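You operate a simulated robot arm through the tools that you are given. There is no shell and no other tool. Be economical: measure what you need, move in short steps, check, and stop when the job is done.

You are at the controls of a simulated two-armed robot. One attempt, no reset.

TASK
Pick up the bag marked "starter mash" from the top of the pouch bench with one hand, pass it to the other hand and put it in the inside of the grey tray.

The check looks at the end state, three seconds after you hand in, the way a careful person would. Anything else that was tipped, shoved, dropped, spilled or broken makes it a failure.

THE ROBOT
Two 7-joint arms with two-finger parallel grippers on one trunk, on a base that drives. Base frame: it is fixed to the floor where the robot stands at the start and does not move with it; the origin is under the middle of the robot, x ahead of it, y to its left, z up. Lengths are in mm, angles in degrees, forces in N, time in s.
The left shoulder is at the start at [50, 168, 1157], the right one opposite. With the tool pointing down near the work surface each hand reaches from about 100 to 660 mm from the robot's upright axis, wherever it stands, measured 20 degrees to its own side. Places, roughly: inside of the grey tray [900, 1000, 800]. Payload 1.57 kg a hand.
The tool frame of a hand sits at the grasp point between the pads (the TCP): z along the fingers, y along the line on which they close. The tips reach 30 mm beyond it. Largest opening 80 mm; finger width 17, thickness 12; the body of the gripper, 40 by 82 mm, starts 80 mm behind the TCP.
Orientation is that of the tool frame in the base frame, as a unit quaternion [x, y, z, w]. With the fingers straight down and closing along the base's y, the tool's x points along the base's -x, its y along +y and its z along -z.

THE INTERFACE
- The arms move only by the tool nudge_tool. It takes "left_series", "right_series" or both (then of equal length, played together; a hand with none holds still); each is a list of rows, each a list of 7 numbers: the turn, a rotation vector about the base's x, y, z in degrees, then the shift along the base's x, y, z in mm, then the closure in counts, from 0 (fully open) to 255 (shut). In form: [[ax, ay, az, x, y, z, gripper], ...]. A call has 1 to 12 rows; each row shifts and turns the commanded pose from where the row before left it. Each row takes 0.2 s and may step no farther than 50 mm and 8.6 degrees from the row before; otherwise, or with a gripper value out of range, the whole call is refused. A pose out of reach is approached as far as the arm can. The call stops where the force on the tool passes 40 N (or 10 N more than at its start, if that is more) or the arm is blocked; 0.2 s more then pass. Each finger travels about 45 mm/s and halts on what it meets, pressing with about 20 N; the grip force reading is that of the motor and also rises with nothing between the fingers. The clock runs only during rows and for 0.2 s after the last one: add rows that do not move to give the fingers time. It gives the time, the measured TCP pose, the force on the tool (base axes), the opening and the grip force at its end, in the units of the frame above (readings bear some noise), with the torque about the TCP (base axes, N m) and any sound that the robot's microphone picked up.
- Cameras (640 x 400 px; columns grow to the right, rows downward): "scene" is now at [116.6, 45.3, 1360.5]; the picture's right is [0.50, -0.86, 0.00], its down [-0.55, -0.32, -0.77] and it looks along [0.67, 0.39, -0.63] (base axes); focal length 262 px, centre (320, 200). "left" rides on the left gripper at [72, 7, -122] in its tool frame; the picture's right is [-0.09, 1.00, 0.00], its down [-0.84, -0.08, -0.54] and it looks along [-0.54, -0.05, 0.84] (tool axes); focal length 238 px, centre (320, 200). "right" rides on the right gripper at [72, -7, -122] in its tool frame; the picture's right is [0.09, 1.00, 0.00], its down [-0.84, 0.08, -0.54] and it looks along [-0.54, 0.05, 0.84] (tool axes); focal length 238 px, centre (320, 200). There is no depth. A picture from a camera that has moved, and an enlarged one, comes with that camera's place and axes in the base frame and with its lens.
- camera(camera): a new picture of that camera. It takes no simulated time.
- move_column(by): slides the trunk up (or, below 0, down) by that many mm; the arms and the scene camera ride with it, the base frame stays. It gives what a move gives, with no picture.
- steer(legs): drives the robot by 1 to 6 legs, each [ahead, left, turn to the left] in mm, mm and degrees, along the robot's own axes; the way and the turn of a leg run together, so that a leg with both is an arc; at most 1500 mm and 180 degrees a leg. The arms and the cameras ride along, it lands a little off, and it stops where it bumps. It gives what a move gives.
- aim_head(pan, tilt): turns the head with the scene camera to pan (to the left, within 80 degrees either way) and tilt (down, from -29 to 69), counted from straight ahead of the robot. It gives what a move gives.
- close_up(camera, box): a new picture of the part [left, top, right, bottom] of that camera's present view, enlarged. It takes no simulated time.
- job_done(): hands the job in; it is judged then, once.

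Go step by step. Nothing tells you exact positions but the pictures and the camera data: compare them with the known pose of the tool, close in by small moves and look again before you grip or let go. The budget is 120 turns and 108 pictures, counting those below and the enlarged ones. Unless the task says otherwise, let go and move clear before handing in, and close with one line.

The tools are called by a JSON object that holds its "fn" and its "kwargs". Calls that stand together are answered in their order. nudge_tool: Moves the arms, as the interface text tells. Its arguments: {"type":"object","properties":{"left_series":{"type":"array","items":{"type":"array","items":{"type":"number"}}},"right_series":{"type":"array","items":{"type":"array","items":{"type":"number"}}}},"required":[]} The other tools are called the same way: move_column (by) slides the trunk up or down; steer (legs) drives the base; aim_head (pan, tilt) turns the head that bears the scene camera; camera (camera) takes a picture; close_up (camera, box) takes an enlarged picture of a part of a camera's view; job_done () hands the job in.

At the start:

```text
clock: 0.0
left_tcp_pos: [293.4, 412.4, 1025.1]
left_tcp_rot: [0.0, 1.0, 0.0, 0.0]
left_ft_force: [-0.7, 0.3, -0.3]
left_ft_torque: [-0.01, 0.01, 0.03]
left_grip_width: 80.2
left_gripper_force: 0.0
right_tcp_pos: [344.8, 43.9, 1131.4]
right_tcp_rot: [0.0, 1.0, 0.001, 0.0]
right_ft_force: [0.1, 0.8, 0.5]
right_ft_torque: [0.0, 0.01, -0.02]
right_grip_width: 79.9
right_gripper_force: 0.0
trunk travel left (down, up): [-325.0, 118.0]
robot x, y, heading: [-0.5, -0.3, -0.1]
head pan, tilt: [30.2, 39.2]
```

scene: 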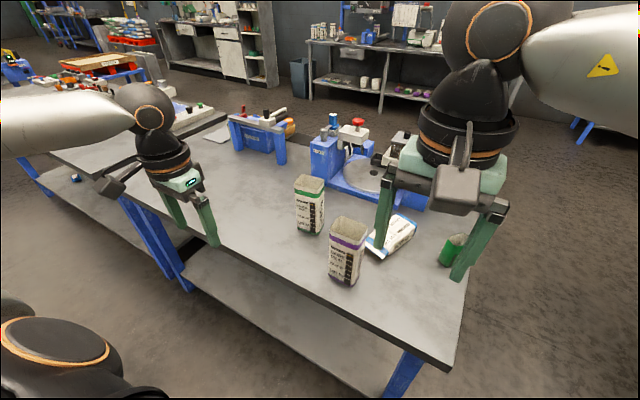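
right: 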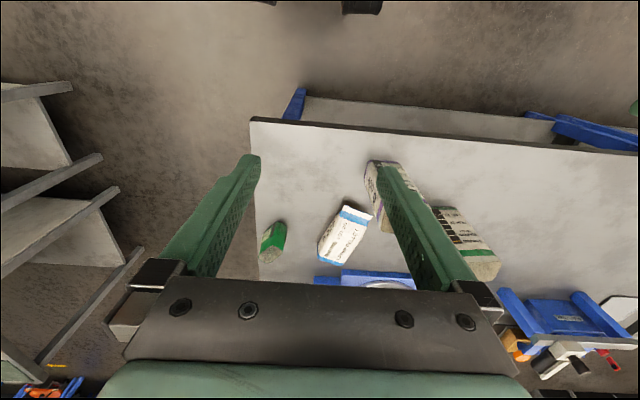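
left: 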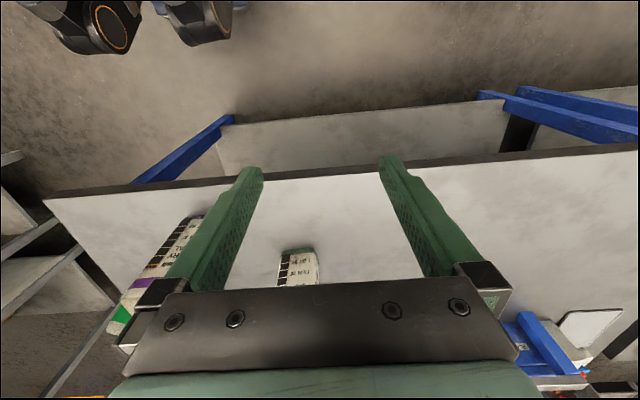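

I see three bags (green-topped, purple-topped, and a lying blue one) on the bench ahead. I'll read the labels first.

{"fn": "close_up", "kwargs": {"camera": "scene", "box": [270, 160, 430, 300]}}

{"fn": "close_up", "kwargs": {"camera": "scene", "box": [0, 40, 240, 190]}}

{"fn": "close_up", "kwargs": {"camera": "right", "box": [240, 140, 520, 315]}}

```text
2.86 times, centred on (350, 230) of scene
camera zoom: at [116.6, 45.3, 1360.5], right [0.5, -0.86, 0.0], down [-0.55, -0.32, -0.77], along [0.67, 0.39, -0.63], focal length 748 px, centre (234, 114)
```

zoom: 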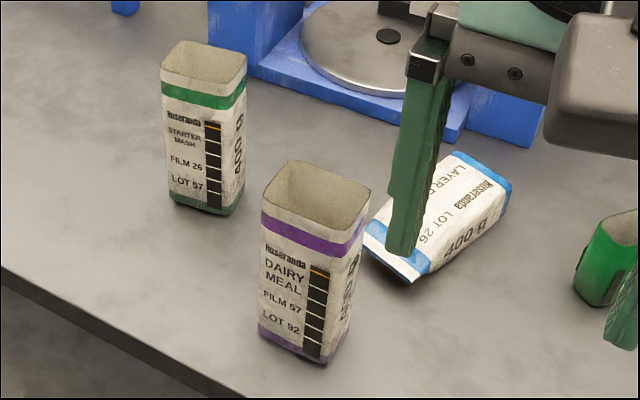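

```text
2.67 times, centred on (120, 115) of scene
camera zoom: at [116.6, 45.3, 1360.5], right [0.5, -0.86, 0.0], down [-0.55, -0.32, -0.77], along [0.67, 0.39, -0.63], focal length 698 px, centre (853, 427)
```

zoom: 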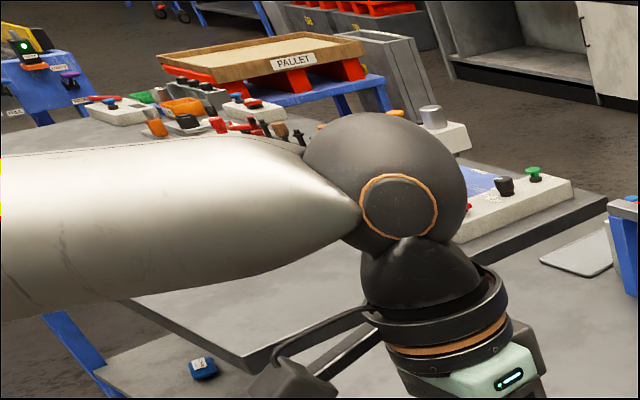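

```text
2.29 times, centred on (380, 228) of right
camera zoom: at [272.8, 38.0, 1253.1], right [-0.09, 1.0, 0.0], down [0.84, 0.08, 0.54], along [0.54, 0.05, -0.84], focal length 545 px, centre (183, 137)
```

zoom: 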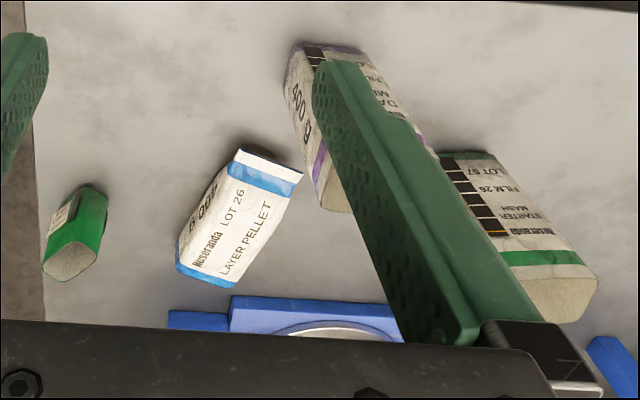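

The "starter mash" bag is the green-banded upright one, about [585, 348], 54 mm wide and 160 mm tall, with its top open. Now I'll look for the tray.

{"fn": "aim_head", "kwargs": {"pan": 55, "tilt": 25}}

{"fn": "camera", "kwargs": {"camera": "scene"}}

```text
clock: 0.9
left_tcp_pos: [294.1, 412.1, 1024.5]
left_tcp_rot: [0.001, 1.0, 0.0, 0.0]
left_ft_force: [0.2, 0.3, 0.5]
left_ft_torque: [0.01, -0.01, -0.02]
left_grip_width: 80.0
left_gripper_force: 0.1
right_tcp_pos: [344.6, 44.4, 1132.0]
right_tcp_rot: [0.0, 1.0, 0.002, 0.0]
right_ft_force: [1.1, -0.9, -0.4]
right_ft_torque: [-0.03, 0.0, -0.03]
right_grip_width: 79.9
right_gripper_force: 0.0
trunk travel left (down, up): [-325.0, 118.0]
robot x, y, heading: [-0.9, 0.0, 0.1]
head pan, tilt: [55.0, 25.0]
```

```text
101 pictures are left
camera scene: at [95.5, 77.7, 1382.6], right [0.82, -0.57, 0.0], down [-0.24, -0.35, -0.91], along [0.52, 0.74, -0.42], focal length 262 px, centre (320, 200)
```

scene: 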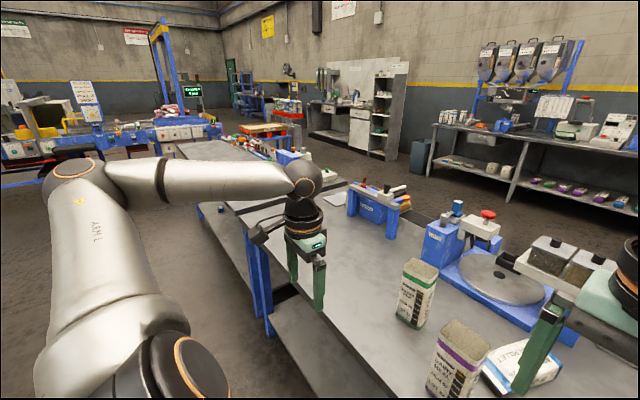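

{"fn": "close_up", "kwargs": {"camera": "scene", "box": [200, 120, 440, 270]}}

{"fn": "close_up", "kwargs": {"camera": "scene", "box": [300, 170, 420, 245]}}

```text
2.67 times, centred on (320, 195) of scene
camera zoom: at [95.5, 77.7, 1382.6], right [0.82, -0.57, 0.0], down [-0.24, -0.35, -0.91], along [0.52, 0.74, -0.42], focal length 698 px, centre (320, 213)
```

zoom: 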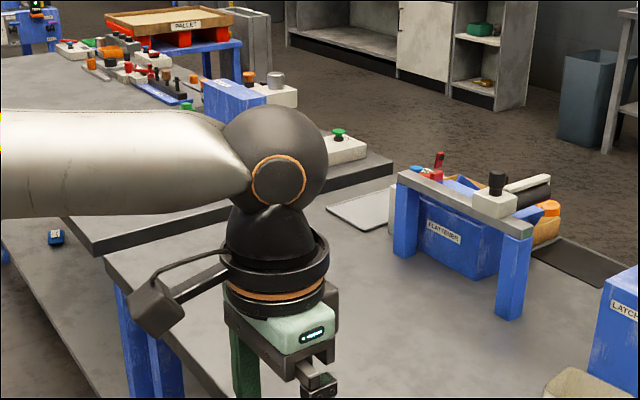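

```text
5.33 times, centred on (360, 208) of scene
camera zoom: at [95.5, 77.7, 1382.6], right [0.82, -0.57, 0.0], down [-0.24, -0.35, -0.91], along [0.52, 0.74, -0.42], focal length 1397 px, centre (107, 160)
```

zoom: 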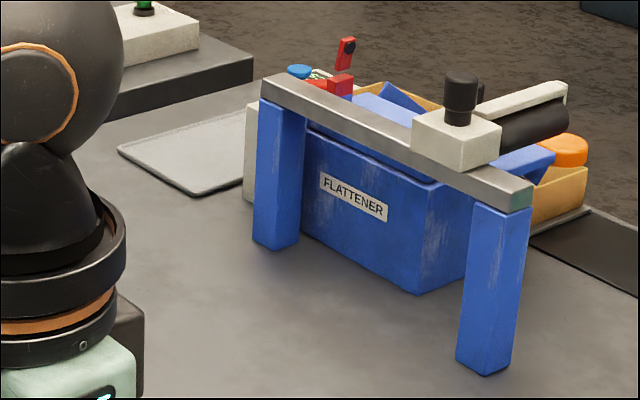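

The grey tray is the low flat plate left of the flattener, roughly x 840–960, y 990–1118. Next I'll check how close the robot's base can get to the bench.

{"fn": "aim_head", "kwargs": {"pan": 0, "tilt": 69}}

{"fn": "camera", "kwargs": {"camera": "scene"}}

```text
clock: 2.1
left_tcp_pos: [292.6, 412.3, 1023.9]
left_tcp_rot: [0.0, 1.0, 0.0, 0.0]
left_ft_force: [0.1, 1.2, 0.0]
left_ft_torque: [-0.01, -0.01, -0.02]
left_grip_width: 80.0
left_gripper_force: 0.0
right_tcp_pos: [344.3, 44.8, 1131.7]
right_tcp_rot: [0.0, 1.0, 0.0, 0.0]
right_ft_force: [0.1, 0.3, -1.0]
right_ft_torque: [-0.01, 0.02, -0.04]
right_grip_width: 80.3
right_gripper_force: 0.0
trunk travel left (down, up): [-325.0, 118.0]
robot x, y, heading: [1.2, -3.1, 0.0]
head pan, tilt: [0.0, 68.8]
```

```text
98 pictures are left
camera scene: at [98.5, 2.3, 1323.2], right [0.0, -1.0, 0.0], down [-0.93, 0.0, -0.36], along [0.36, 0.0, -0.93], focal length 262 px, centre (320, 200)
```

scene: 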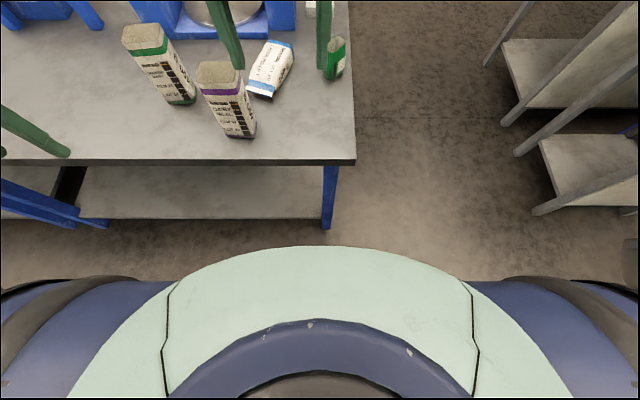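

Bench front edge is at x ≈ 399. Plan: the right hand takes the bag from above, the left takes it lower with fingers pitched forward, then the left places it in the tray. I'll drive left so the bag is in front of the right hand.

{"fn": "steer", "kwargs": {"legs": [[0, 480, 0]]}}

{"fn": "aim_head", "kwargs": {"pan": -15, "tilt": 45}}

{"fn": "camera", "kwargs": {"camera": "scene"}}

{"fn": "camera", "kwargs": {"camera": "right"}}

```text
clock: 5.0
left_tcp_pos: [298.7, 886.1, 1024.0]
left_tcp_rot: [0.004, 1.0, 0.001, 0.0]
left_ft_force: [0.2, 1.0, 0.3]
left_ft_torque: [0.02, 0.02, 0.01]
left_grip_width: 80.3
left_gripper_force: 0.0
right_tcp_pos: [347.1, 518.8, 1131.7]
right_tcp_rot: [0.002, 1.0, 0.001, 0.0]
right_ft_force: [0.3, -0.5, 0.0]
right_ft_torque: [-0.01, 0.0, 0.01]
right_grip_width: 79.6
right_gripper_force: 0.1
trunk travel left (down, up): [-325.0, 118.0]
robot x, y, heading: [-1.0, 475.4, -0.5]
head pan, tilt: [0.0, 68.8]
```

```text
clock: 5.8
left_tcp_pos: [299.3, 884.9, 1025.3]
left_tcp_rot: [0.003, 1.0, 0.0, 0.0]
left_ft_force: [-0.2, 0.1, 0.1]
left_ft_torque: [0.0, 0.03, -0.04]
left_grip_width: 80.3
left_gripper_force: 0.0
right_tcp_pos: [346.1, 517.5, 1131.2]
right_tcp_rot: [0.004, 1.0, 0.001, 0.0]
right_ft_force: [-0.9, -1.1, -0.2]
right_ft_torque: [0.01, -0.02, -0.01]
right_grip_width: 80.2
right_gripper_force: 0.0
trunk travel left (down, up): [-325.0, 118.0]
robot x, y, heading: [4.8, 479.6, -0.3]
head pan, tilt: [-15.0, 45.0]
```

```text
97 pictures are left
camera scene: at [122.7, 456.7, 1352.0], right [-0.27, -0.96, 0.0], down [-0.68, 0.19, -0.71], along [0.68, -0.19, -0.71], focal length 262 px, centre (320, 200)
```

scene: 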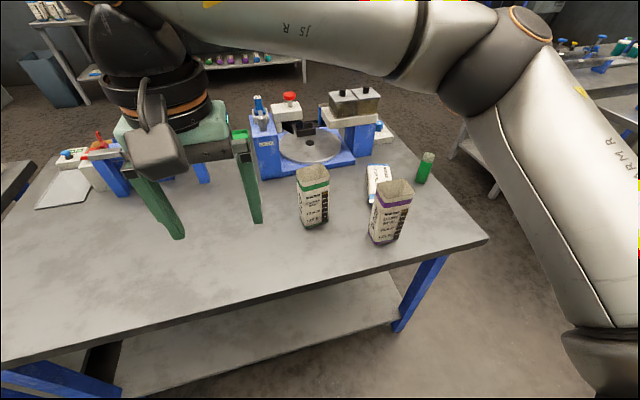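

```text
96 pictures are left
camera right: at [274.9, 512.2, 1253.2], right [-0.08, 1.0, 0.0], down [0.84, 0.07, 0.54], along [0.54, 0.05, -0.84], focal length 238 px, centre (320, 200)
```

right: 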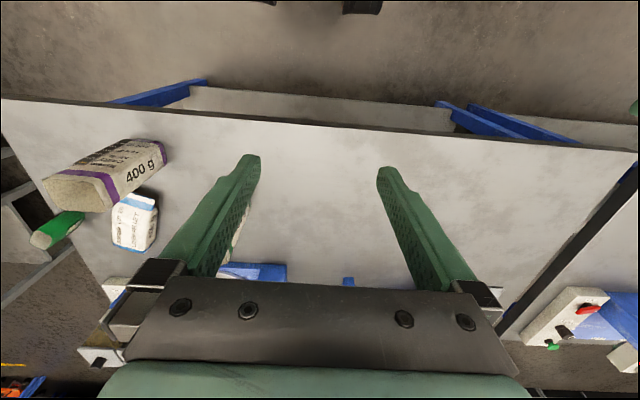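

{"fn": "close_up", "kwargs": {"camera": "scene", "box": [260, 140, 420, 240]}}

```text
4.00 times, centred on (340, 190) of scene
camera zoom: at [122.7, 456.7, 1352.0], right [-0.27, -0.96, 0.0], down [-0.68, 0.19, -0.71], along [0.68, -0.19, -0.71], focal length 1048 px, centre (240, 240)
```

zoom: 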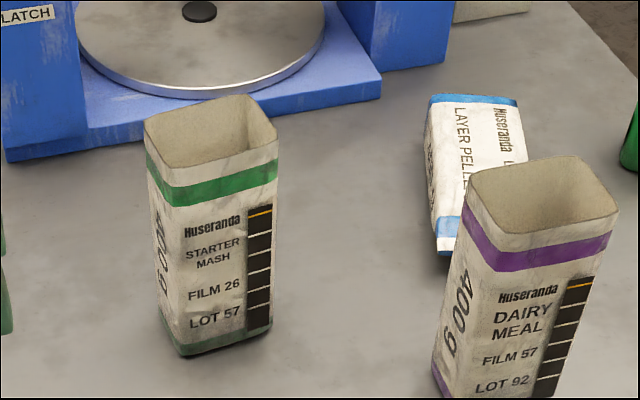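

Bag centre is about [584, 346], yaw about +5°. I'll move the right hand above it.

{"fn": "nudge_tool", "kwargs": {"right_series": [[0, 0, 0.7, 34, -24.5, -6, 0], [0, 0, 0.7, 34, -24.5, -6, 0], [0, 0, 0.7, 34, -24.5, -6, 0], [0, 0, 0.7, 34, -24.5, -6, 0], [0, 0, 0.7, 34, -24.5, -6, 0], [0, 0, 0.7, 34, -24.5, -6, 0], [0, 0, 0.7, 34, -24.5, -6, 0], [0, 0, 0, 0, 0, 0, 0]]}}

{"fn": "camera", "kwargs": {"camera": "right"}}

{"fn": "camera", "kwargs": {"camera": "scene"}}

```text
clock: 7.7
left_tcp_pos: [298.4, 886.0, 1025.2]
left_tcp_rot: [0.003, 1.0, 0.001, 0.0]
left_ft_force: [-0.1, 0.0, 0.9]
left_ft_torque: [0.01, 0.01, 0.03]
left_grip_width: 79.7
left_gripper_force: 0.1
right_tcp_pos: [585.3, 346.8, 1089.5]
right_tcp_rot: [-0.039, 0.999, 0.0, 0.001]
right_ft_force: [0.4, -0.6, 0.4]
right_ft_torque: [0.03, 0.01, -0.01]
right_grip_width: 80.3
right_gripper_force: 0.0
trunk travel left (down, up): [-325.0, 118.0]
robot x, y, heading: [0.3, 479.4, -0.5]
head pan, tilt: [-15.0, 45.0]
```

```text
94 pictures are left
camera right: at [515.8, 335.1, 1211.5], right [-0.17, 0.99, 0.0], down [0.83, 0.14, 0.54], along [0.53, 0.09, -0.84], focal length 238 px, centre (320, 200)
```

right: 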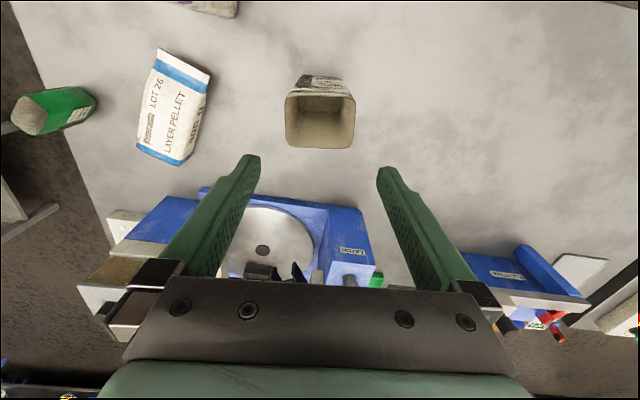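

```text
93 pictures are left
camera scene: at [122.6, 456.5, 1352.1], right [-0.27, -0.96, 0.0], down [-0.68, 0.19, -0.71], along [0.68, -0.19, -0.71], focal length 262 px, centre (320, 200)
```

scene: 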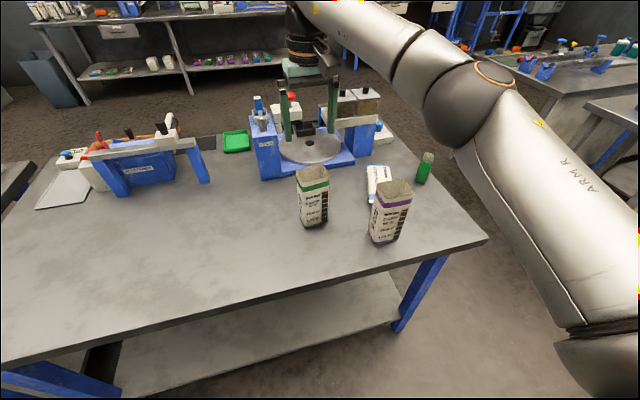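

{"fn": "close_up", "kwargs": {"camera": "right", "box": [260, 60, 380, 160]}}

```text
4.00 times, centred on (320, 110) of right
camera zoom: at [515.8, 335.1, 1211.5], right [-0.17, 0.99, 0.0], down [0.83, 0.14, 0.54], along [0.53, 0.09, -0.84], focal length 953 px, centre (320, 560)
```

zoom: 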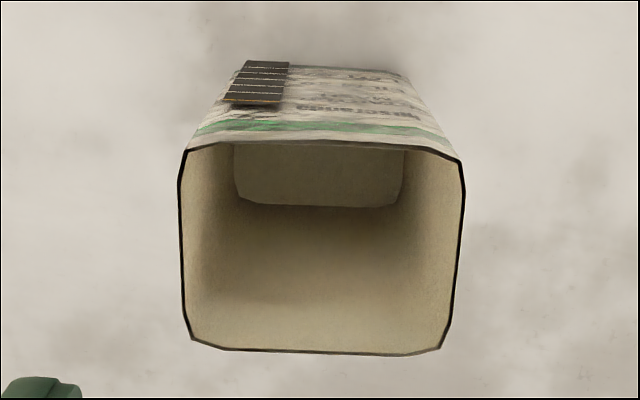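

The bag is an open shell about 70 mm wide in y and 52 mm deep in x at the top, with yaw about 8°. Gripping along x leaves more room, so I'll turn the right hand +93°.

{"fn": "nudge_tool", "kwargs": {"right_series": [[0, 0, 8.5, 0, 0, 0, 0], [0, 0, 8.5, 0, 0, 0, 0], [0, 0, 8.5, 0, 0, 0, 0], [0, 0, 8.5, 0, 0, 0, 0], [0, 0, 8.5, 0, 0, 0, 0], [0, 0, 8.5, 0, 0, 0, 0], [0, 0, 8.5, 0, 0, 0, 0], [0, 0, 8.5, 0, 0, 0, 0], [0, 0, 8.5, 0, 0, 0, 0], [0, 0, 8.5, 0, 0, 0, 0], [0, 0, 8.5, -4, 0, 0, 0], [0, 0, 0, 0, 0, 0, 0]]}}

{"fn": "camera", "kwargs": {"camera": "right"}}

{"fn": "camera", "kwargs": {"camera": "scene"}}

```text
clock: 10.2
left_tcp_pos: [298.3, 885.8, 1024.1]
left_tcp_rot: [0.004, 1.0, 0.0, 0.0]
left_ft_force: [-0.6, 0.1, -0.9]
left_ft_torque: [0.0, 0.01, -0.02]
left_grip_width: 80.1
left_gripper_force: 0.1
right_tcp_pos: [562.0, 329.1, 1059.3]
right_tcp_rot: [-0.259, 0.966, 0.001, -0.001]
right_ft_force: [0.4, -0.6, -0.2]
right_ft_torque: [-0.02, 0.02, 0.0]
right_grip_width: 79.8
right_gripper_force: 0.1
right hand out of reach, approached as far as the arm can: row 3, 4, 5, 6, 7, 8, 9, 10, 11
trunk travel left (down, up): [-325.0, 118.0]
robot x, y, heading: [2.8, 475.1, -0.3]
head pan, tilt: [-15.0, 45.0]
```

```text
91 pictures are left
camera right: at [503.4, 286.5, 1181.1], right [-0.58, 0.82, 0.0], down [0.69, 0.48, 0.54], along [0.44, 0.31, -0.84], focal length 238 px, centre (320, 200)
```

right: 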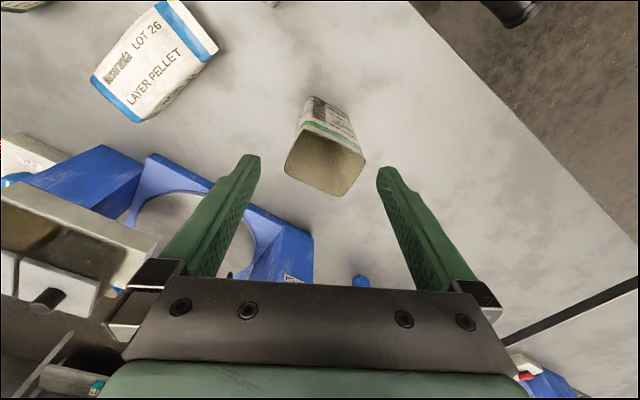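

```text
90 pictures are left
camera scene: at [122.7, 456.7, 1352.1], right [-0.27, -0.96, 0.0], down [-0.68, 0.19, -0.71], along [0.68, -0.19, -0.71], focal length 262 px, centre (320, 200)
```

scene: 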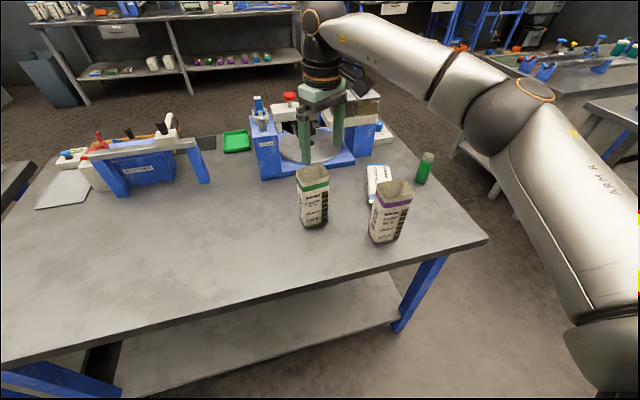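

Joint limit at about +30° yaw; I'll raise and turn the other way.

{"fn": "nudge_tool", "kwargs": {"right_series": [[0, 0, -8.5, 0, 0, 30, 0], [0, 0, -8.5, 0, 0, 0, 0], [0, 0, -8.5, 0, 0, 0, 0], [0, 0, -8.5, 0, 0, 0, 0], [0, 0, -8.5, 0, 0, 0, 0], [0, 0, -8.5, 0, 0, 0, 0]]}}

```text
clock: 11.7
left_tcp_pos: [298.9, 885.6, 1024.8]
left_tcp_rot: [0.004, 1.0, 0.0, 0.0]
left_ft_force: [-0.3, -0.3, -1.2]
left_ft_torque: [-0.01, 0.01, 0.0]
left_grip_width: 80.1
left_gripper_force: 0.0
right_tcp_pos: [562.6, 327.8, 1089.1]
right_tcp_rot: [0.184, 0.983, 0.001, -0.001]
right_ft_force: [0.3, 0.1, 0.0]
right_ft_torque: [-0.02, 0.01, 0.0]
right_grip_width: 80.0
right_gripper_force: 0.1
trunk travel left (down, up): [-325.0, 118.0]
robot x, y, heading: [1.4, 475.1, -0.5]
head pan, tilt: [-15.0, 45.0]
```

{"fn": "nudge_tool", "kwargs": {"right_series": [[0, 0, -8.5, 9, 9, 0, 0], [0, 0, -8.5, 9, 9, 0, 0], [0, 0, -8.5, 0, 0, 0, 0], [0, 0, -8.5, 0, 0, 0, 0], [0, 0, -8.5, 0, 0, 0, 0], [0, 0, -8.5, 0, 0, 0, 0], [0, 0, -8.5, 0, 0, 0, 0], [0, 0, -1.3, 0, 0, 0, 0], [0, 0, 0, 0, 0, 0, 0]]}}

{"fn": "camera", "kwargs": {"camera": "right"}}

{"fn": "camera", "kwargs": {"camera": "scene"}}

```text
clock: 13.7
left_tcp_pos: [298.2, 886.3, 1024.8]
left_tcp_rot: [0.004, 1.0, 0.0, 0.0]
left_ft_force: [0.8, 0.7, -0.4]
left_ft_torque: [-0.01, 0.02, -0.01]
left_grip_width: 80.1
left_gripper_force: 0.0
right_tcp_pos: [579.2, 346.2, 1089.2]
right_tcp_rot: [0.655, 0.755, 0.001, 0.0]
right_ft_force: [-0.3, -0.6, 0.4]
right_ft_torque: [0.0, -0.02, 0.02]
right_grip_width: 80.1
right_gripper_force: 0.0
trunk travel left (down, up): [-325.0, 118.0]
robot x, y, heading: [2.3, 473.7, -0.6]
head pan, tilt: [-15.0, 45.0]
```

```text
89 pictures are left
camera right: at [563.9, 417.2, 1211.4], right [0.97, 0.23, 0.0], down [0.19, -0.82, 0.54], along [0.13, -0.53, -0.84], focal length 238 px, centre (320, 200)
```

right: 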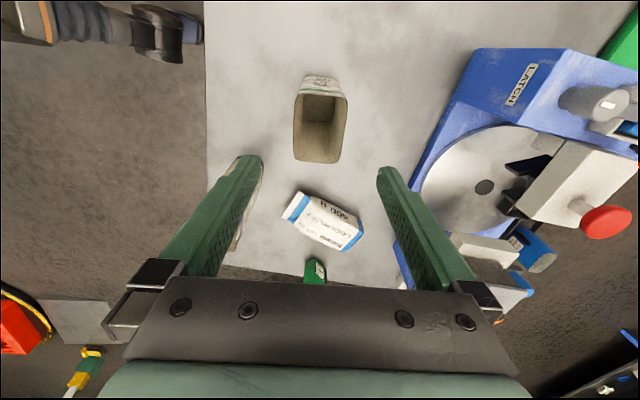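

```text
88 pictures are left
camera scene: at [122.7, 456.7, 1352.1], right [-0.27, -0.96, 0.0], down [-0.68, 0.19, -0.71], along [0.68, -0.19, -0.71], focal length 262 px, centre (320, 200)
```

scene: 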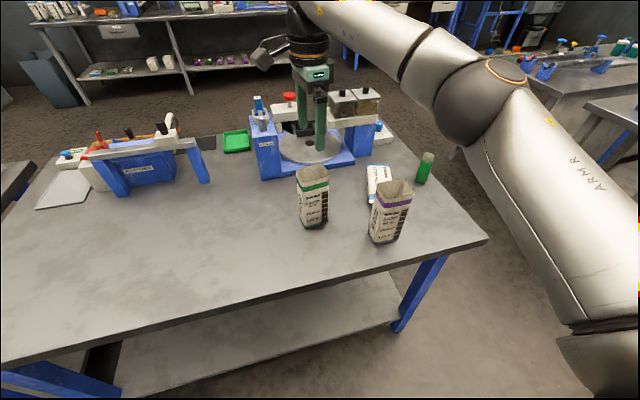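

The hand is aligned. I'll descend part-way and check.

{"fn": "nudge_tool", "kwargs": {"right_series": [[0, 0, 0, 3, -0.5, -35, 0], [0, 0, 0, 0, 0, -35, 0], [0, 0, 0, 0, 0, -20, 0], [0, 0, 0, 0, 0, 0, 0]]}}

{"fn": "camera", "kwargs": {"camera": "right"}}

{"fn": "close_up", "kwargs": {"camera": "scene", "box": [240, 100, 400, 240]}}

```text
clock: 14.7
left_tcp_pos: [298.3, 886.1, 1024.5]
left_tcp_rot: [0.003, 1.0, 0.0, 0.0]
left_ft_force: [-0.1, 0.5, -0.5]
left_ft_torque: [0.02, 0.03, 0.0]
left_grip_width: 80.0
left_gripper_force: 0.1
right_tcp_pos: [582.2, 345.1, 1001.6]
right_tcp_rot: [0.656, 0.755, 0.0, 0.001]
right_ft_force: [-1.1, 0.6, 0.3]
right_ft_torque: [-0.01, 0.02, 0.0]
right_grip_width: 80.1
right_gripper_force: 0.1
trunk travel left (down, up): [-325.0, 118.0]
robot x, y, heading: [1.2, 478.6, -0.3]
head pan, tilt: [-15.0, 45.0]
```

```text
87 pictures are left
camera right: at [566.1, 416.7, 1122.5], right [0.97, 0.23, 0.0], down [0.19, -0.82, 0.54], along [0.13, -0.53, -0.84], focal length 238 px, centre (320, 200)
```

right: 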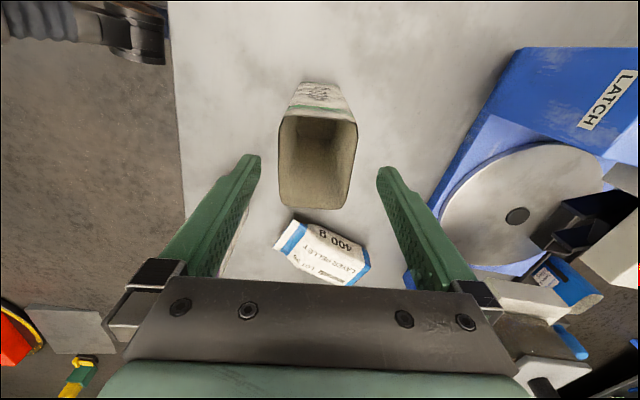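

```text
2.86 times, centred on (320, 170) of scene
camera zoom: at [122.7, 456.7, 1352.1], right [-0.27, -0.96, 0.0], down [-0.68, 0.19, -0.71], along [0.68, -0.19, -0.71], focal length 748 px, centre (320, 286)
```

zoom: 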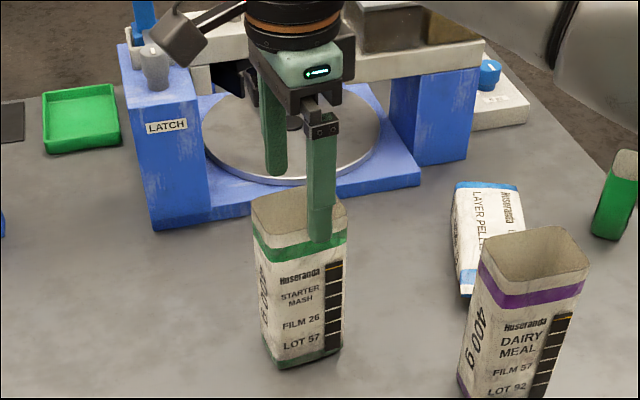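

Alignment holds (bag top maybe z ≈ 965). I'll descend to about 945, then check before gripping.

{"fn": "nudge_tool", "kwargs": {"right_series": [[0, 0, 0, 0, 3, -28, 0], [0, 0, 0, 0, 0, -28, 0], [0, 0, 0, 0, 0, 0, 0]]}}

{"fn": "camera", "kwargs": {"camera": "right"}}

{"fn": "close_up", "kwargs": {"camera": "scene", "box": [260, 120, 380, 240]}}

```text
clock: 15.4
left_tcp_pos: [298.4, 886.2, 1024.8]
left_tcp_rot: [0.003, 1.0, 0.0, 0.0]
left_ft_force: [0.2, 0.3, 0.7]
left_ft_torque: [-0.03, -0.03, -0.04]
left_grip_width: 80.0
left_gripper_force: 0.1
right_tcp_pos: [581.7, 349.0, 945.0]
right_tcp_rot: [0.654, 0.756, 0.001, 0.0]
right_ft_force: [0.2, 0.2, 0.3]
right_ft_torque: [0.01, -0.02, 0.04]
right_grip_width: 80.3
right_gripper_force: 0.1
trunk travel left (down, up): [-325.0, 118.0]
robot x, y, heading: [-0.3, 473.4, -0.5]
head pan, tilt: [-15.0, 45.0]
```

```text
85 pictures are left
camera right: at [565.7, 420.2, 1066.6], right [0.97, 0.23, 0.0], down [0.2, -0.82, 0.54], along [0.13, -0.53, -0.84], focal length 238 px, centre (320, 200)
```

right: 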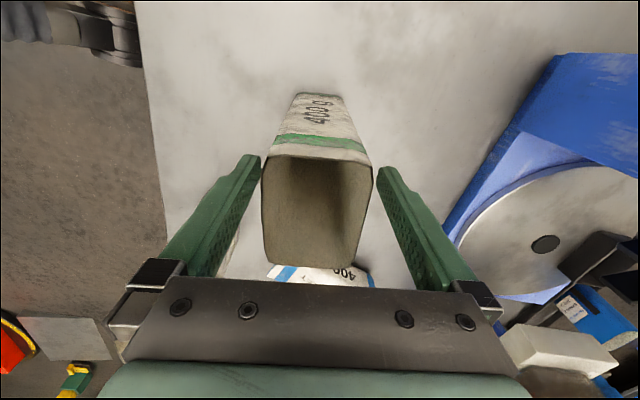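

```text
3.33 times, centred on (320, 180) of scene
camera zoom: at [122.7, 456.7, 1352.1], right [-0.27, -0.96, 0.0], down [-0.68, 0.19, -0.71], along [0.68, -0.19, -0.71], focal length 873 px, centre (320, 267)
```

zoom: 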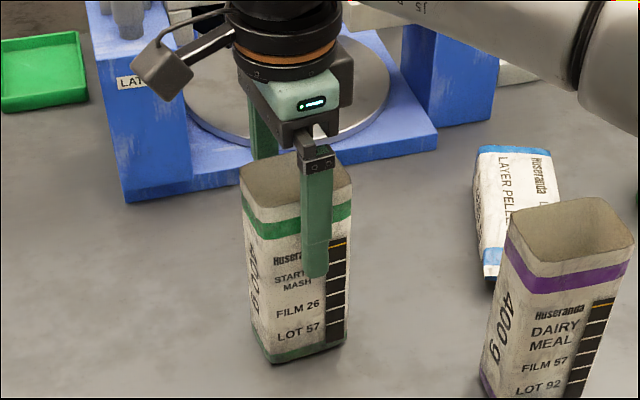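

Fingers straddle the bag. Closing the right gripper.

{"fn": "nudge_tool", "kwargs": {"right_series": [[0, 0, 0, 0, 0, 0, 255], [0, 0, 0, 0, 0, 0, 255], [0, 0, 0, 0, 0, 0, 255], [0, 0, 0, 0, 0, 0, 255]]}}

{"fn": "camera", "kwargs": {"camera": "right"}}

```text
clock: 16.4
left_tcp_pos: [297.5, 885.6, 1025.0]
left_tcp_rot: [0.003, 1.0, -0.001, 0.0]
left_ft_force: [0.2, -0.1, 0.1]
left_ft_torque: [-0.02, -0.01, -0.03]
left_grip_width: 80.4
left_gripper_force: 0.2
right_tcp_pos: [583.2, 347.9, 945.6]
right_tcp_rot: [0.655, 0.756, 0.0, 0.0]
right_ft_force: [-0.3, -0.4, -0.7]
right_ft_torque: [0.01, 0.0, -0.02]
right_grip_width: 51.2
right_gripper_force: 20.0
trunk travel left (down, up): [-325.0, 118.0]
robot x, y, heading: [1.4, 473.9, -0.3]
head pan, tilt: [-15.0, 45.0]
```

```text
83 pictures are left
camera right: at [565.8, 420.0, 1066.9], right [0.97, 0.23, 0.0], down [0.19, -0.82, 0.54], along [0.13, -0.53, -0.84], focal length 238 px, centre (320, 200)
```

right: 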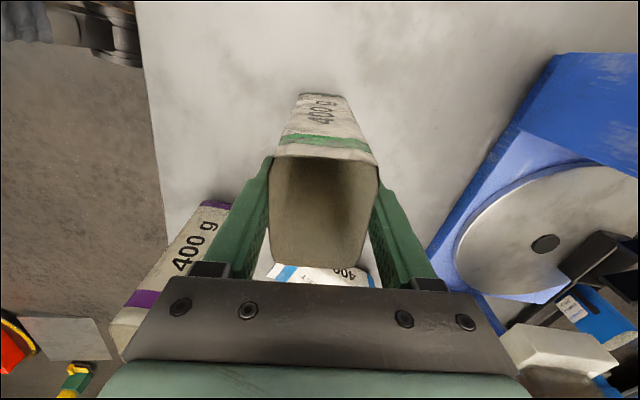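

Gripped at 51 mm. I'll lift straight up and check that it holds.

{"fn": "nudge_tool", "kwargs": {"right_series": [[0, 0, 0, 0, 0, 15, 255], [0, 0, 0, 0, 0, 30, 255], [0, 0, 0, 0, 0, 45, 255], [0, 0, 0, 0, 0, 45, 255], [0, 0, 0, 0, 0, 0, 255]]}}

{"fn": "camera", "kwargs": {"camera": "scene"}}

```text
clock: 17.6
left_tcp_pos: [299.3, 885.4, 1024.9]
left_tcp_rot: [0.003, 1.0, 0.001, 0.001]
left_ft_force: [0.3, 0.5, 0.2]
left_ft_torque: [0.02, 0.02, 0.01]
left_grip_width: 79.8
left_gripper_force: 0.1
right_tcp_pos: [583.6, 348.1, 1080.0]
right_tcp_rot: [0.655, 0.756, 0.001, 0.0]
right_ft_force: [0.2, -0.3, -1.0]
right_ft_torque: [0.01, 0.0, -0.02]
right_grip_width: 51.2
right_gripper_force: 20.1
trunk travel left (down, up): [-325.0, 118.0]
robot x, y, heading: [-1.3, 478.7, -0.6]
head pan, tilt: [-15.0, 45.0]
```

```text
82 pictures are left
camera scene: at [122.9, 456.5, 1352.0], right [-0.27, -0.96, 0.0], down [-0.68, 0.19, -0.71], along [0.68, -0.19, -0.71], focal length 262 px, centre (320, 200)
```

scene: 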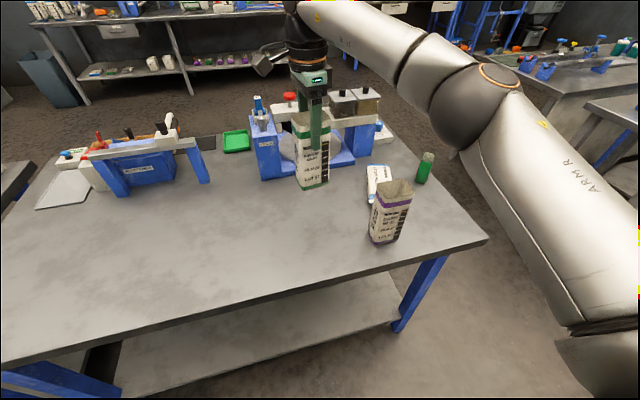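

The lift held and the bag is light. I'll bring it in front, turn the right hand to yaw 0, and pitch the left fingers forward at the same time.

{"fn": "nudge_tool", "kwargs": {"right_series": [[0, 0, 8.2, -10.4, 12.7, 0, 255], [0, 0, 8.2, -10.4, 12.7, 0, 255], [0, 0, 8.2, -10.4, 12.7, 0, 255], [0, 0, 8.2, -10.4, 12.7, 0, 255], [0, 0, 8.2, -10.4, 12.7, 0, 255], [0, 0, 8.2, -10.4, 12.7, 0, 255], [0, 0, 8.2, -10.4, 12.7, 0, 255], [0, 0, 8.2, -10.4, 12.7, 0, 255], [0, 0, 8.2, -10.4, 12.7, 0, 255], [0, 0, 8.2, -10.4, 12.7, 0, 255], [0, 0, 0, 0, 0, 0, 255]], "left_series": [[0, -6, 0, 4, 0, -2.8, 0], [0, -6, 0, 4, 0, -2.8, 0], [0, -6, 0, 4, 0, -2.8, 0], [0, -6, 0, 4, 0, -2.8, 0], [0, -6, 0, 4, 0, -2.8, 0], [0, -6, 0, 4, 0, -2.8, 0], [0, -6, 0, 4, 0, -2.8, 0], [0, -6, 0, 4, 0, -2.8, 0], [0, -6, 0, 4, 0, -2.8, 0], [0, -6, 0, 4, 0, -2.8, 0], [0, 0, 0, 0, 0, 0, 0]]}}

{"fn": "aim_head", "kwargs": {"pan": 15, "tilt": 45}}

{"fn": "camera", "kwargs": {"camera": "scene"}}

{"fn": "camera", "kwargs": {"camera": "left"}}

```text
clock: 20.1
left_tcp_pos: [342.0, 890.0, 996.5]
left_tcp_rot: [0.002, 0.865, 0.003, 0.501]
left_ft_force: [-0.6, 0.4, 0.6]
left_ft_torque: [-0.02, 0.0, 0.02]
left_grip_width: 80.2
left_gripper_force: 0.0
left hand out of reach, approached as far as the arm can: row 9
right_tcp_pos: [479.3, 476.2, 1080.5]
right_tcp_rot: [-0.003, 1.0, 0.002, 0.001]
right_ft_force: [0.4, 0.3, 0.7]
right_ft_torque: [-0.04, 0.02, -0.01]
right_grip_width: 50.8
right_gripper_force: 20.4
trunk travel left (down, up): [-325.0, 118.0]
robot x, y, heading: [1.2, 473.8, -0.4]
head pan, tilt: [-15.0, 45.0]
```

```text
clock: 21.0
left_tcp_pos: [340.9, 891.0, 995.5]
left_tcp_rot: [0.002, 0.866, 0.003, 0.5]
left_ft_force: [-0.6, -0.2, -0.8]
left_ft_torque: [0.02, -0.05, 0.01]
left_grip_width: 80.1
left_gripper_force: 0.0
right_tcp_pos: [480.1, 474.8, 1080.6]
right_tcp_rot: [-0.002, 1.0, 0.0, 0.0]
right_ft_force: [0.1, -0.4, -0.3]
right_ft_torque: [0.0, -0.02, 0.02]
right_grip_width: 51.0
right_gripper_force: 20.3
trunk travel left (down, up): [-325.0, 118.0]
robot x, y, heading: [1.5, 478.2, -0.4]
head pan, tilt: [15.0, 45.0]
```

```text
81 pictures are left
camera scene: at [123.1, 498.7, 1352.1], right [0.25, -0.97, 0.0], down [-0.68, -0.18, -0.71], along [0.68, 0.18, -0.71], focal length 262 px, centre (320, 200)
```

scene: 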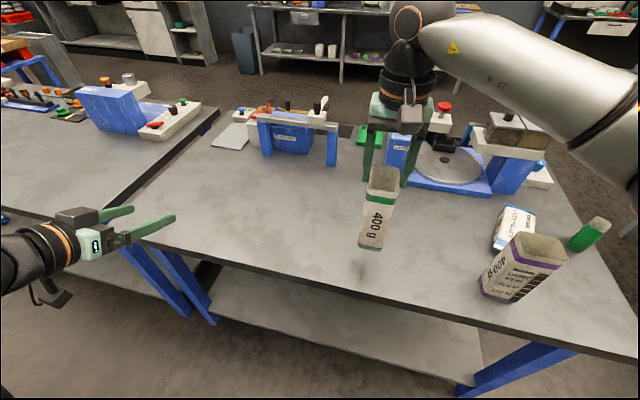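

```text
80 pictures are left
camera left: at [200.1, 898.5, 995.8], right [0.05, 1.0, 0.09], down [-0.05, -0.08, 1.0], along [1.0, -0.05, 0.05], focal length 238 px, centre (320, 200)
```

left: 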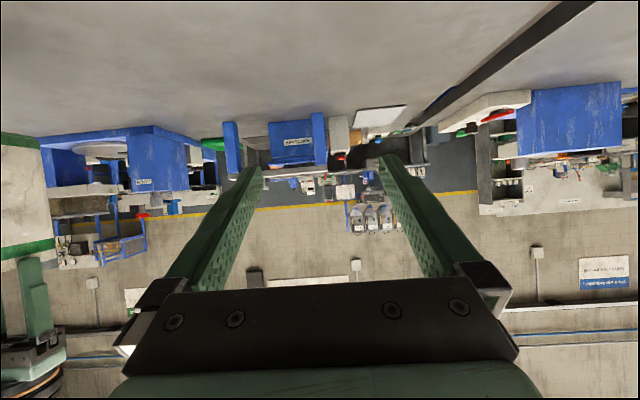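

The bag is held upright at [480, 475] with its narrow side along y. I'll line the left hand up behind it.

{"fn": "nudge_tool", "kwargs": {"right_series": [[0, 0, 0, 17, 15, 0, 255], [0, 0, 0, 17, 15, 0, 255], [0, 0, 0, 16, 15, 0, 255], [0, 0, 0, 0, 0, 0, 255], [0, 0, 0, 0, 0, 0, 255], [0, 0, 0, 0, 0, 0, 255], [0, 0, 0, 0, 0, 0, 255], [0, 0, 0, 0, 0, 0, 255], [0, 0, 0, 0, 0, 0, 255], [0, 0, 0, 0, 0, 0, 255]], "left_series": [[0, 0, 0, 6, -41, 0, 0], [0, 0, 0, 6, -41, 0, 0], [0, 0, 0, 6, -41, 0, 0], [0, 0, 0, 6, -41, 0, 0], [0, 0, 0, 6, -41, 0, 0], [0, 0, 0, 6, -41, 0, 0], [0, 0, 0, 6, -41, 0, 0], [0, 0, 0, 6, -41, 0, 0], [0, 0, 0, 6, -41, 0, 0], [0, 0, 0, 0, 0, 0, 0]]}}

{"fn": "camera", "kwargs": {"camera": "scene"}}

{"fn": "camera", "kwargs": {"camera": "left"}}

{"fn": "camera", "kwargs": {"camera": "right"}}

```text
clock: 23.2
left_tcp_pos: [458.2, 576.7, 967.3]
left_tcp_rot: [0.003, 0.866, 0.002, 0.5]
left_ft_force: [-0.8, 1.0, 0.4]
left_ft_torque: [0.0, -0.02, -0.03]
left_grip_width: 80.0
left_gripper_force: 0.1
left hand out of reach, approached as far as the arm can: row 1, 2, 3, 4, 5
right_tcp_pos: [529.4, 523.6, 1079.0]
right_tcp_rot: [-0.001, 1.0, 0.001, 0.001]
right_ft_force: [-0.4, 0.5, 0.4]
right_ft_torque: [-0.01, 0.0, -0.04]
right_grip_width: 50.6
right_gripper_force: 20.2
trunk travel left (down, up): [-325.0, 118.0]
robot x, y, heading: [3.8, 477.5, -0.3]
head pan, tilt: [15.0, 45.0]
```

```text
79 pictures are left
camera scene: at [123.0, 499.0, 1352.1], right [0.25, -0.97, 0.0], down [-0.68, -0.18, -0.71], along [0.68, 0.18, -0.71], focal length 262 px, centre (320, 200)
```

scene: 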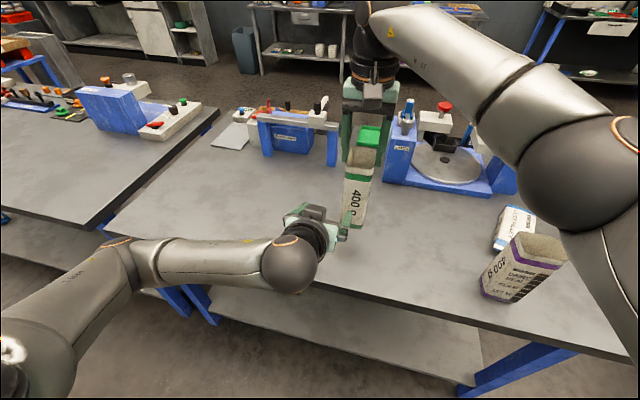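

```text
78 pictures are left
camera left: at [316.6, 582.6, 966.6], right [0.05, 1.0, 0.09], down [-0.05, -0.08, 1.0], along [1.0, -0.05, 0.05], focal length 238 px, centre (320, 200)
```

left: 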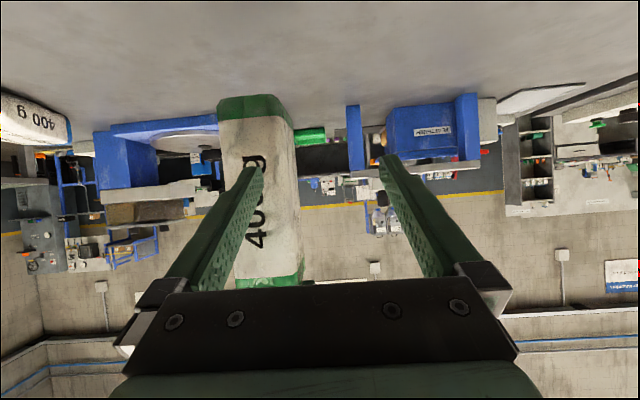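

```text
77 pictures are left
camera right: at [457.7, 516.1, 1201.3], right [-0.1, 1.0, 0.0], down [0.84, 0.08, 0.54], along [0.54, 0.05, -0.84], focal length 238 px, centre (320, 200)
```

right: 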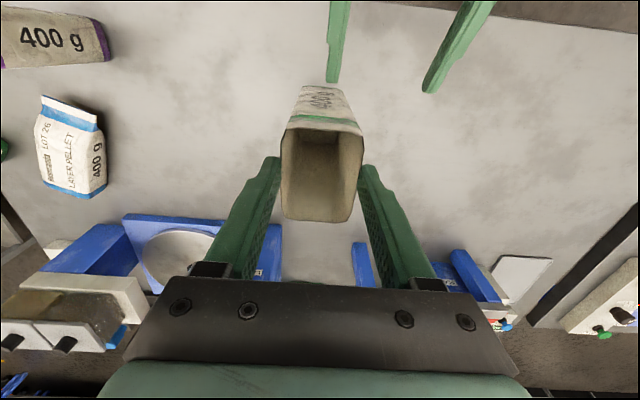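

The left hand settled at [458, 577, 967]. I'll move the bag ahead for clearance, then align the left hand in y and z.

{"fn": "nudge_tool", "kwargs": {"right_series": [[0, 0, 0, 25, 0, 0, 255], [0, 0, 0, 25, 0, 0, 255], [0, 0, 0, 0, 0, 0, 255], [0, 0, 0, 0, 0, 0, 255], [0, 0, 0, 0, 0, 0, 255], [0, 0, 0, 0, 0, 0, 255]], "left_series": [[0, 0, 0, 0, 0, 0, 0], [0, 0, 0, 0, 0, 0, 0], [0, 0, 0, 0, -26, 10, 0], [0, 0, 0, 0, -27, 10, 0], [0, 0, 0, 0, 0, 9, 0], [0, 0, 0, 0, 0, 0, 0]]}}

{"fn": "camera", "kwargs": {"camera": "left"}}

{"fn": "camera", "kwargs": {"camera": "right"}}

```text
clock: 24.6
left_tcp_pos: [457.7, 522.6, 996.4]
left_tcp_rot: [0.004, 0.866, 0.002, 0.5]
left_ft_force: [0.5, -0.1, 0.2]
left_ft_torque: [-0.05, 0.0, -0.01]
left_grip_width: 80.3
left_gripper_force: 0.1
right_tcp_pos: [542.5, 519.6, 1078.7]
right_tcp_rot: [-0.002, 1.0, 0.001, 0.001]
right_ft_force: [-1.1, 0.4, 0.8]
right_ft_torque: [-0.02, -0.01, 0.0]
right_grip_width: 50.8
right_gripper_force: 20.1
right hand out of reach, approached as far as the arm can: row 1, 2
trunk travel left (down, up): [-325.0, 118.0]
robot x, y, heading: [6.4, 475.7, -0.2]
head pan, tilt: [15.0, 45.0]
```

```text
76 pictures are left
camera left: at [317.0, 529.7, 995.6], right [0.05, 0.99, 0.09], down [-0.05, -0.08, 1.0], along [1.0, -0.05, 0.05], focal length 238 px, centre (320, 200)
```

left: 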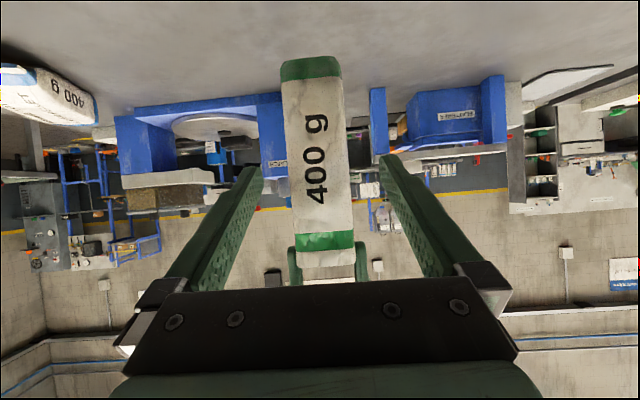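

```text
75 pictures are left
camera right: at [471.3, 512.7, 1200.4], right [-0.1, 1.0, 0.0], down [0.84, 0.08, 0.54], along [0.54, 0.05, -0.84], focal length 238 px, centre (320, 200)
```

right: 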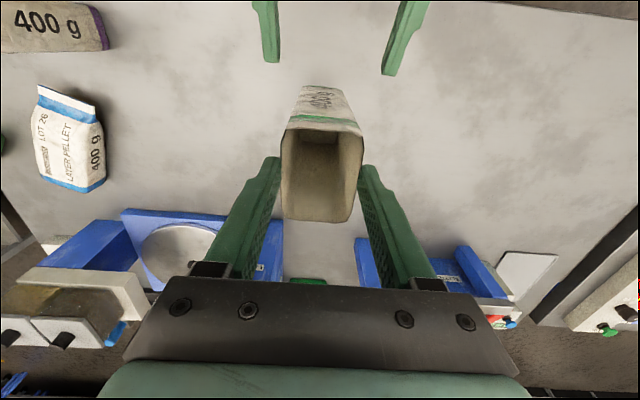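

The bag has slipped down in the right grip: left camera puts its rim near z 1058 and bottom near 895, so only the fingertips hold it. I'll bring the left hand in promptly, at about z 966.

{"fn": "nudge_tool", "kwargs": {"left_series": [[0, 0, 0, 0, 0, -30, 0], [0, 0, 0, 26, -1, 0, 0], [0, 0, 0, 26, -1, 0, 0], [0, 0, 0, 24, -1, 0, 0]]}}

{"fn": "camera", "kwargs": {"camera": "left"}}

{"fn": "camera", "kwargs": {"camera": "right"}}

{"fn": "camera", "kwargs": {"camera": "scene"}}

```text
clock: 25.6
left_tcp_pos: [535.3, 519.8, 965.1]
left_tcp_rot: [0.003, 0.866, 0.002, 0.5]
left_ft_force: [0.6, -0.4, 0.5]
left_ft_torque: [-0.01, 0.02, 0.02]
left_grip_width: 79.8
left_gripper_force: 0.2
right_tcp_pos: [544.3, 519.1, 1077.7]
right_tcp_rot: [-0.001, 1.0, 0.001, 0.0]
right_ft_force: [-0.4, -0.4, 1.3]
right_ft_torque: [-0.01, -0.01, -0.01]
right_grip_width: 50.5
right_gripper_force: 19.9
trunk travel left (down, up): [-325.0, 118.0]
robot x, y, heading: [1.2, 476.6, -0.6]
head pan, tilt: [15.0, 45.0]
```

```text
74 pictures are left
camera left: at [395.1, 528.4, 964.8], right [0.05, 0.99, 0.09], down [-0.05, -0.08, 1.0], along [1.0, -0.05, 0.05], focal length 238 px, centre (320, 200)
```

left: 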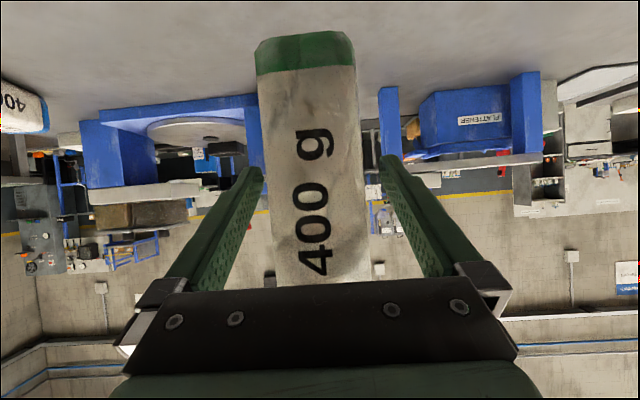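

```text
73 pictures are left
camera right: at [471.5, 512.6, 1200.3], right [-0.1, 1.0, 0.0], down [0.84, 0.08, 0.54], along [0.54, 0.05, -0.84], focal length 238 px, centre (320, 200)
```

right: 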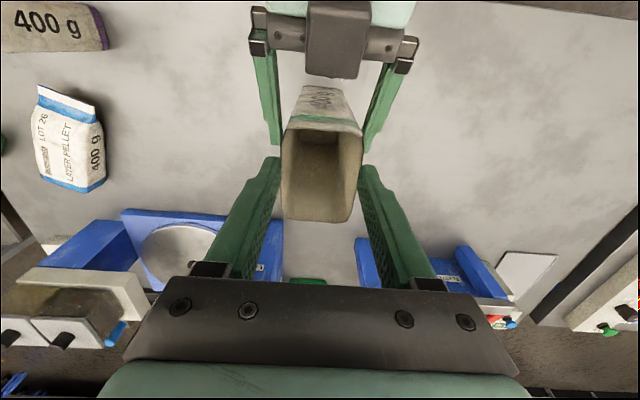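

```text
72 pictures are left
camera scene: at [123.2, 498.7, 1352.0], right [0.25, -0.97, 0.0], down [-0.68, -0.18, -0.71], along [0.68, 0.18, -0.71], focal length 262 px, centre (320, 200)
```

scene: 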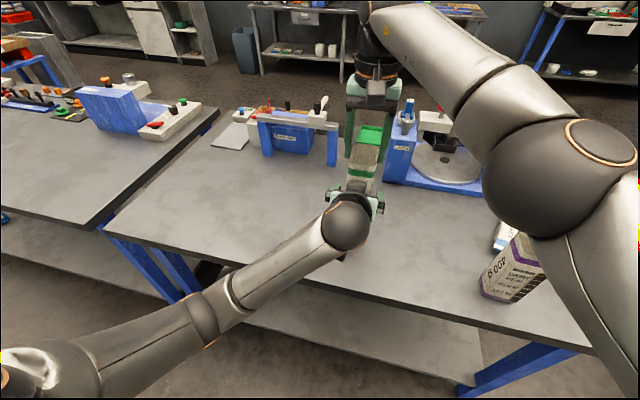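

Left fingers straddle the bag about 74 mm above its bottom. Closing the left gripper.

{"fn": "nudge_tool", "kwargs": {"left_series": [[0, 0, 0, 8, -1, 0, 0], [0, 0, 0, 0, 0, 0, 255], [0, 0, 0, 0, 0, 0, 255], [0, 0, 0, 0, 0, 0, 255], [0, 0, 0, 0, 0, 0, 255]]}}

{"fn": "camera", "kwargs": {"camera": "left"}}

{"fn": "close_up", "kwargs": {"camera": "right", "box": [200, 0, 440, 240]}}

```text
clock: 26.8
left_tcp_pos: [544.7, 519.3, 965.3]
left_tcp_rot: [0.003, 0.866, 0.002, 0.5]
left_ft_force: [1.9, 1.6, -0.4]
left_ft_torque: [-0.03, 0.1, 0.07]
left_grip_width: 50.9
left_gripper_force: 20.2
right_tcp_pos: [543.5, 517.8, 1078.1]
right_tcp_rot: [-0.002, 1.0, 0.0, 0.0]
right_ft_force: [-1.5, -1.2, 0.9]
right_ft_torque: [-0.06, -0.01, -0.04]
right_grip_width: 50.6
right_gripper_force: 20.5
trunk travel left (down, up): [-325.0, 118.0]
robot x, y, heading: [4.4, 479.1, -0.3]
head pan, tilt: [15.0, 45.0]
```

```text
71 pictures are left
camera left: at [403.4, 526.6, 965.1], right [0.05, 1.0, 0.09], down [-0.05, -0.08, 1.0], along [1.0, -0.05, 0.05], focal length 238 px, centre (320, 200)
```

left: 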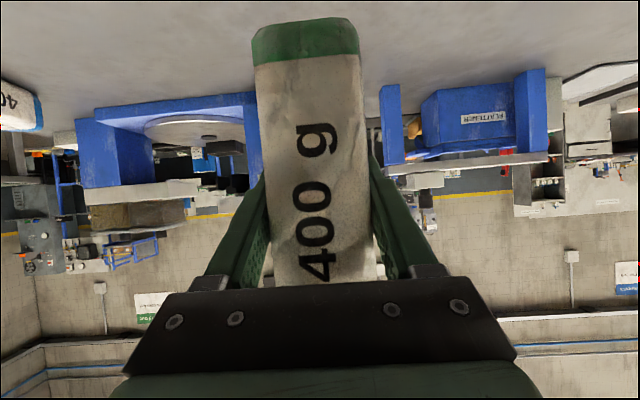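

```text
1.67 times, centred on (320, 120) of right
camera zoom: at [471.3, 512.6, 1200.5], right [-0.1, 1.0, 0.0], down [0.84, 0.08, 0.54], along [0.54, 0.05, -0.84], focal length 397 px, centre (320, 333)
```

zoom: 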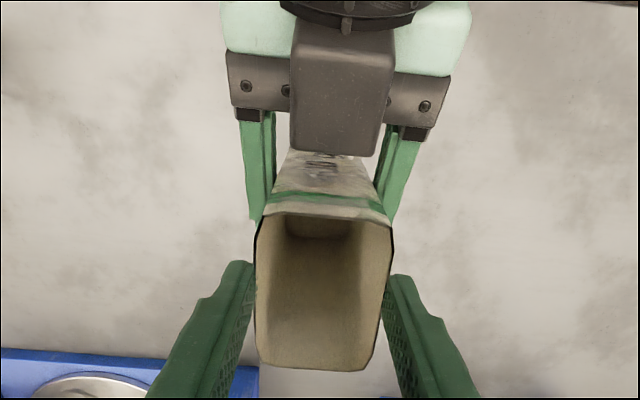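

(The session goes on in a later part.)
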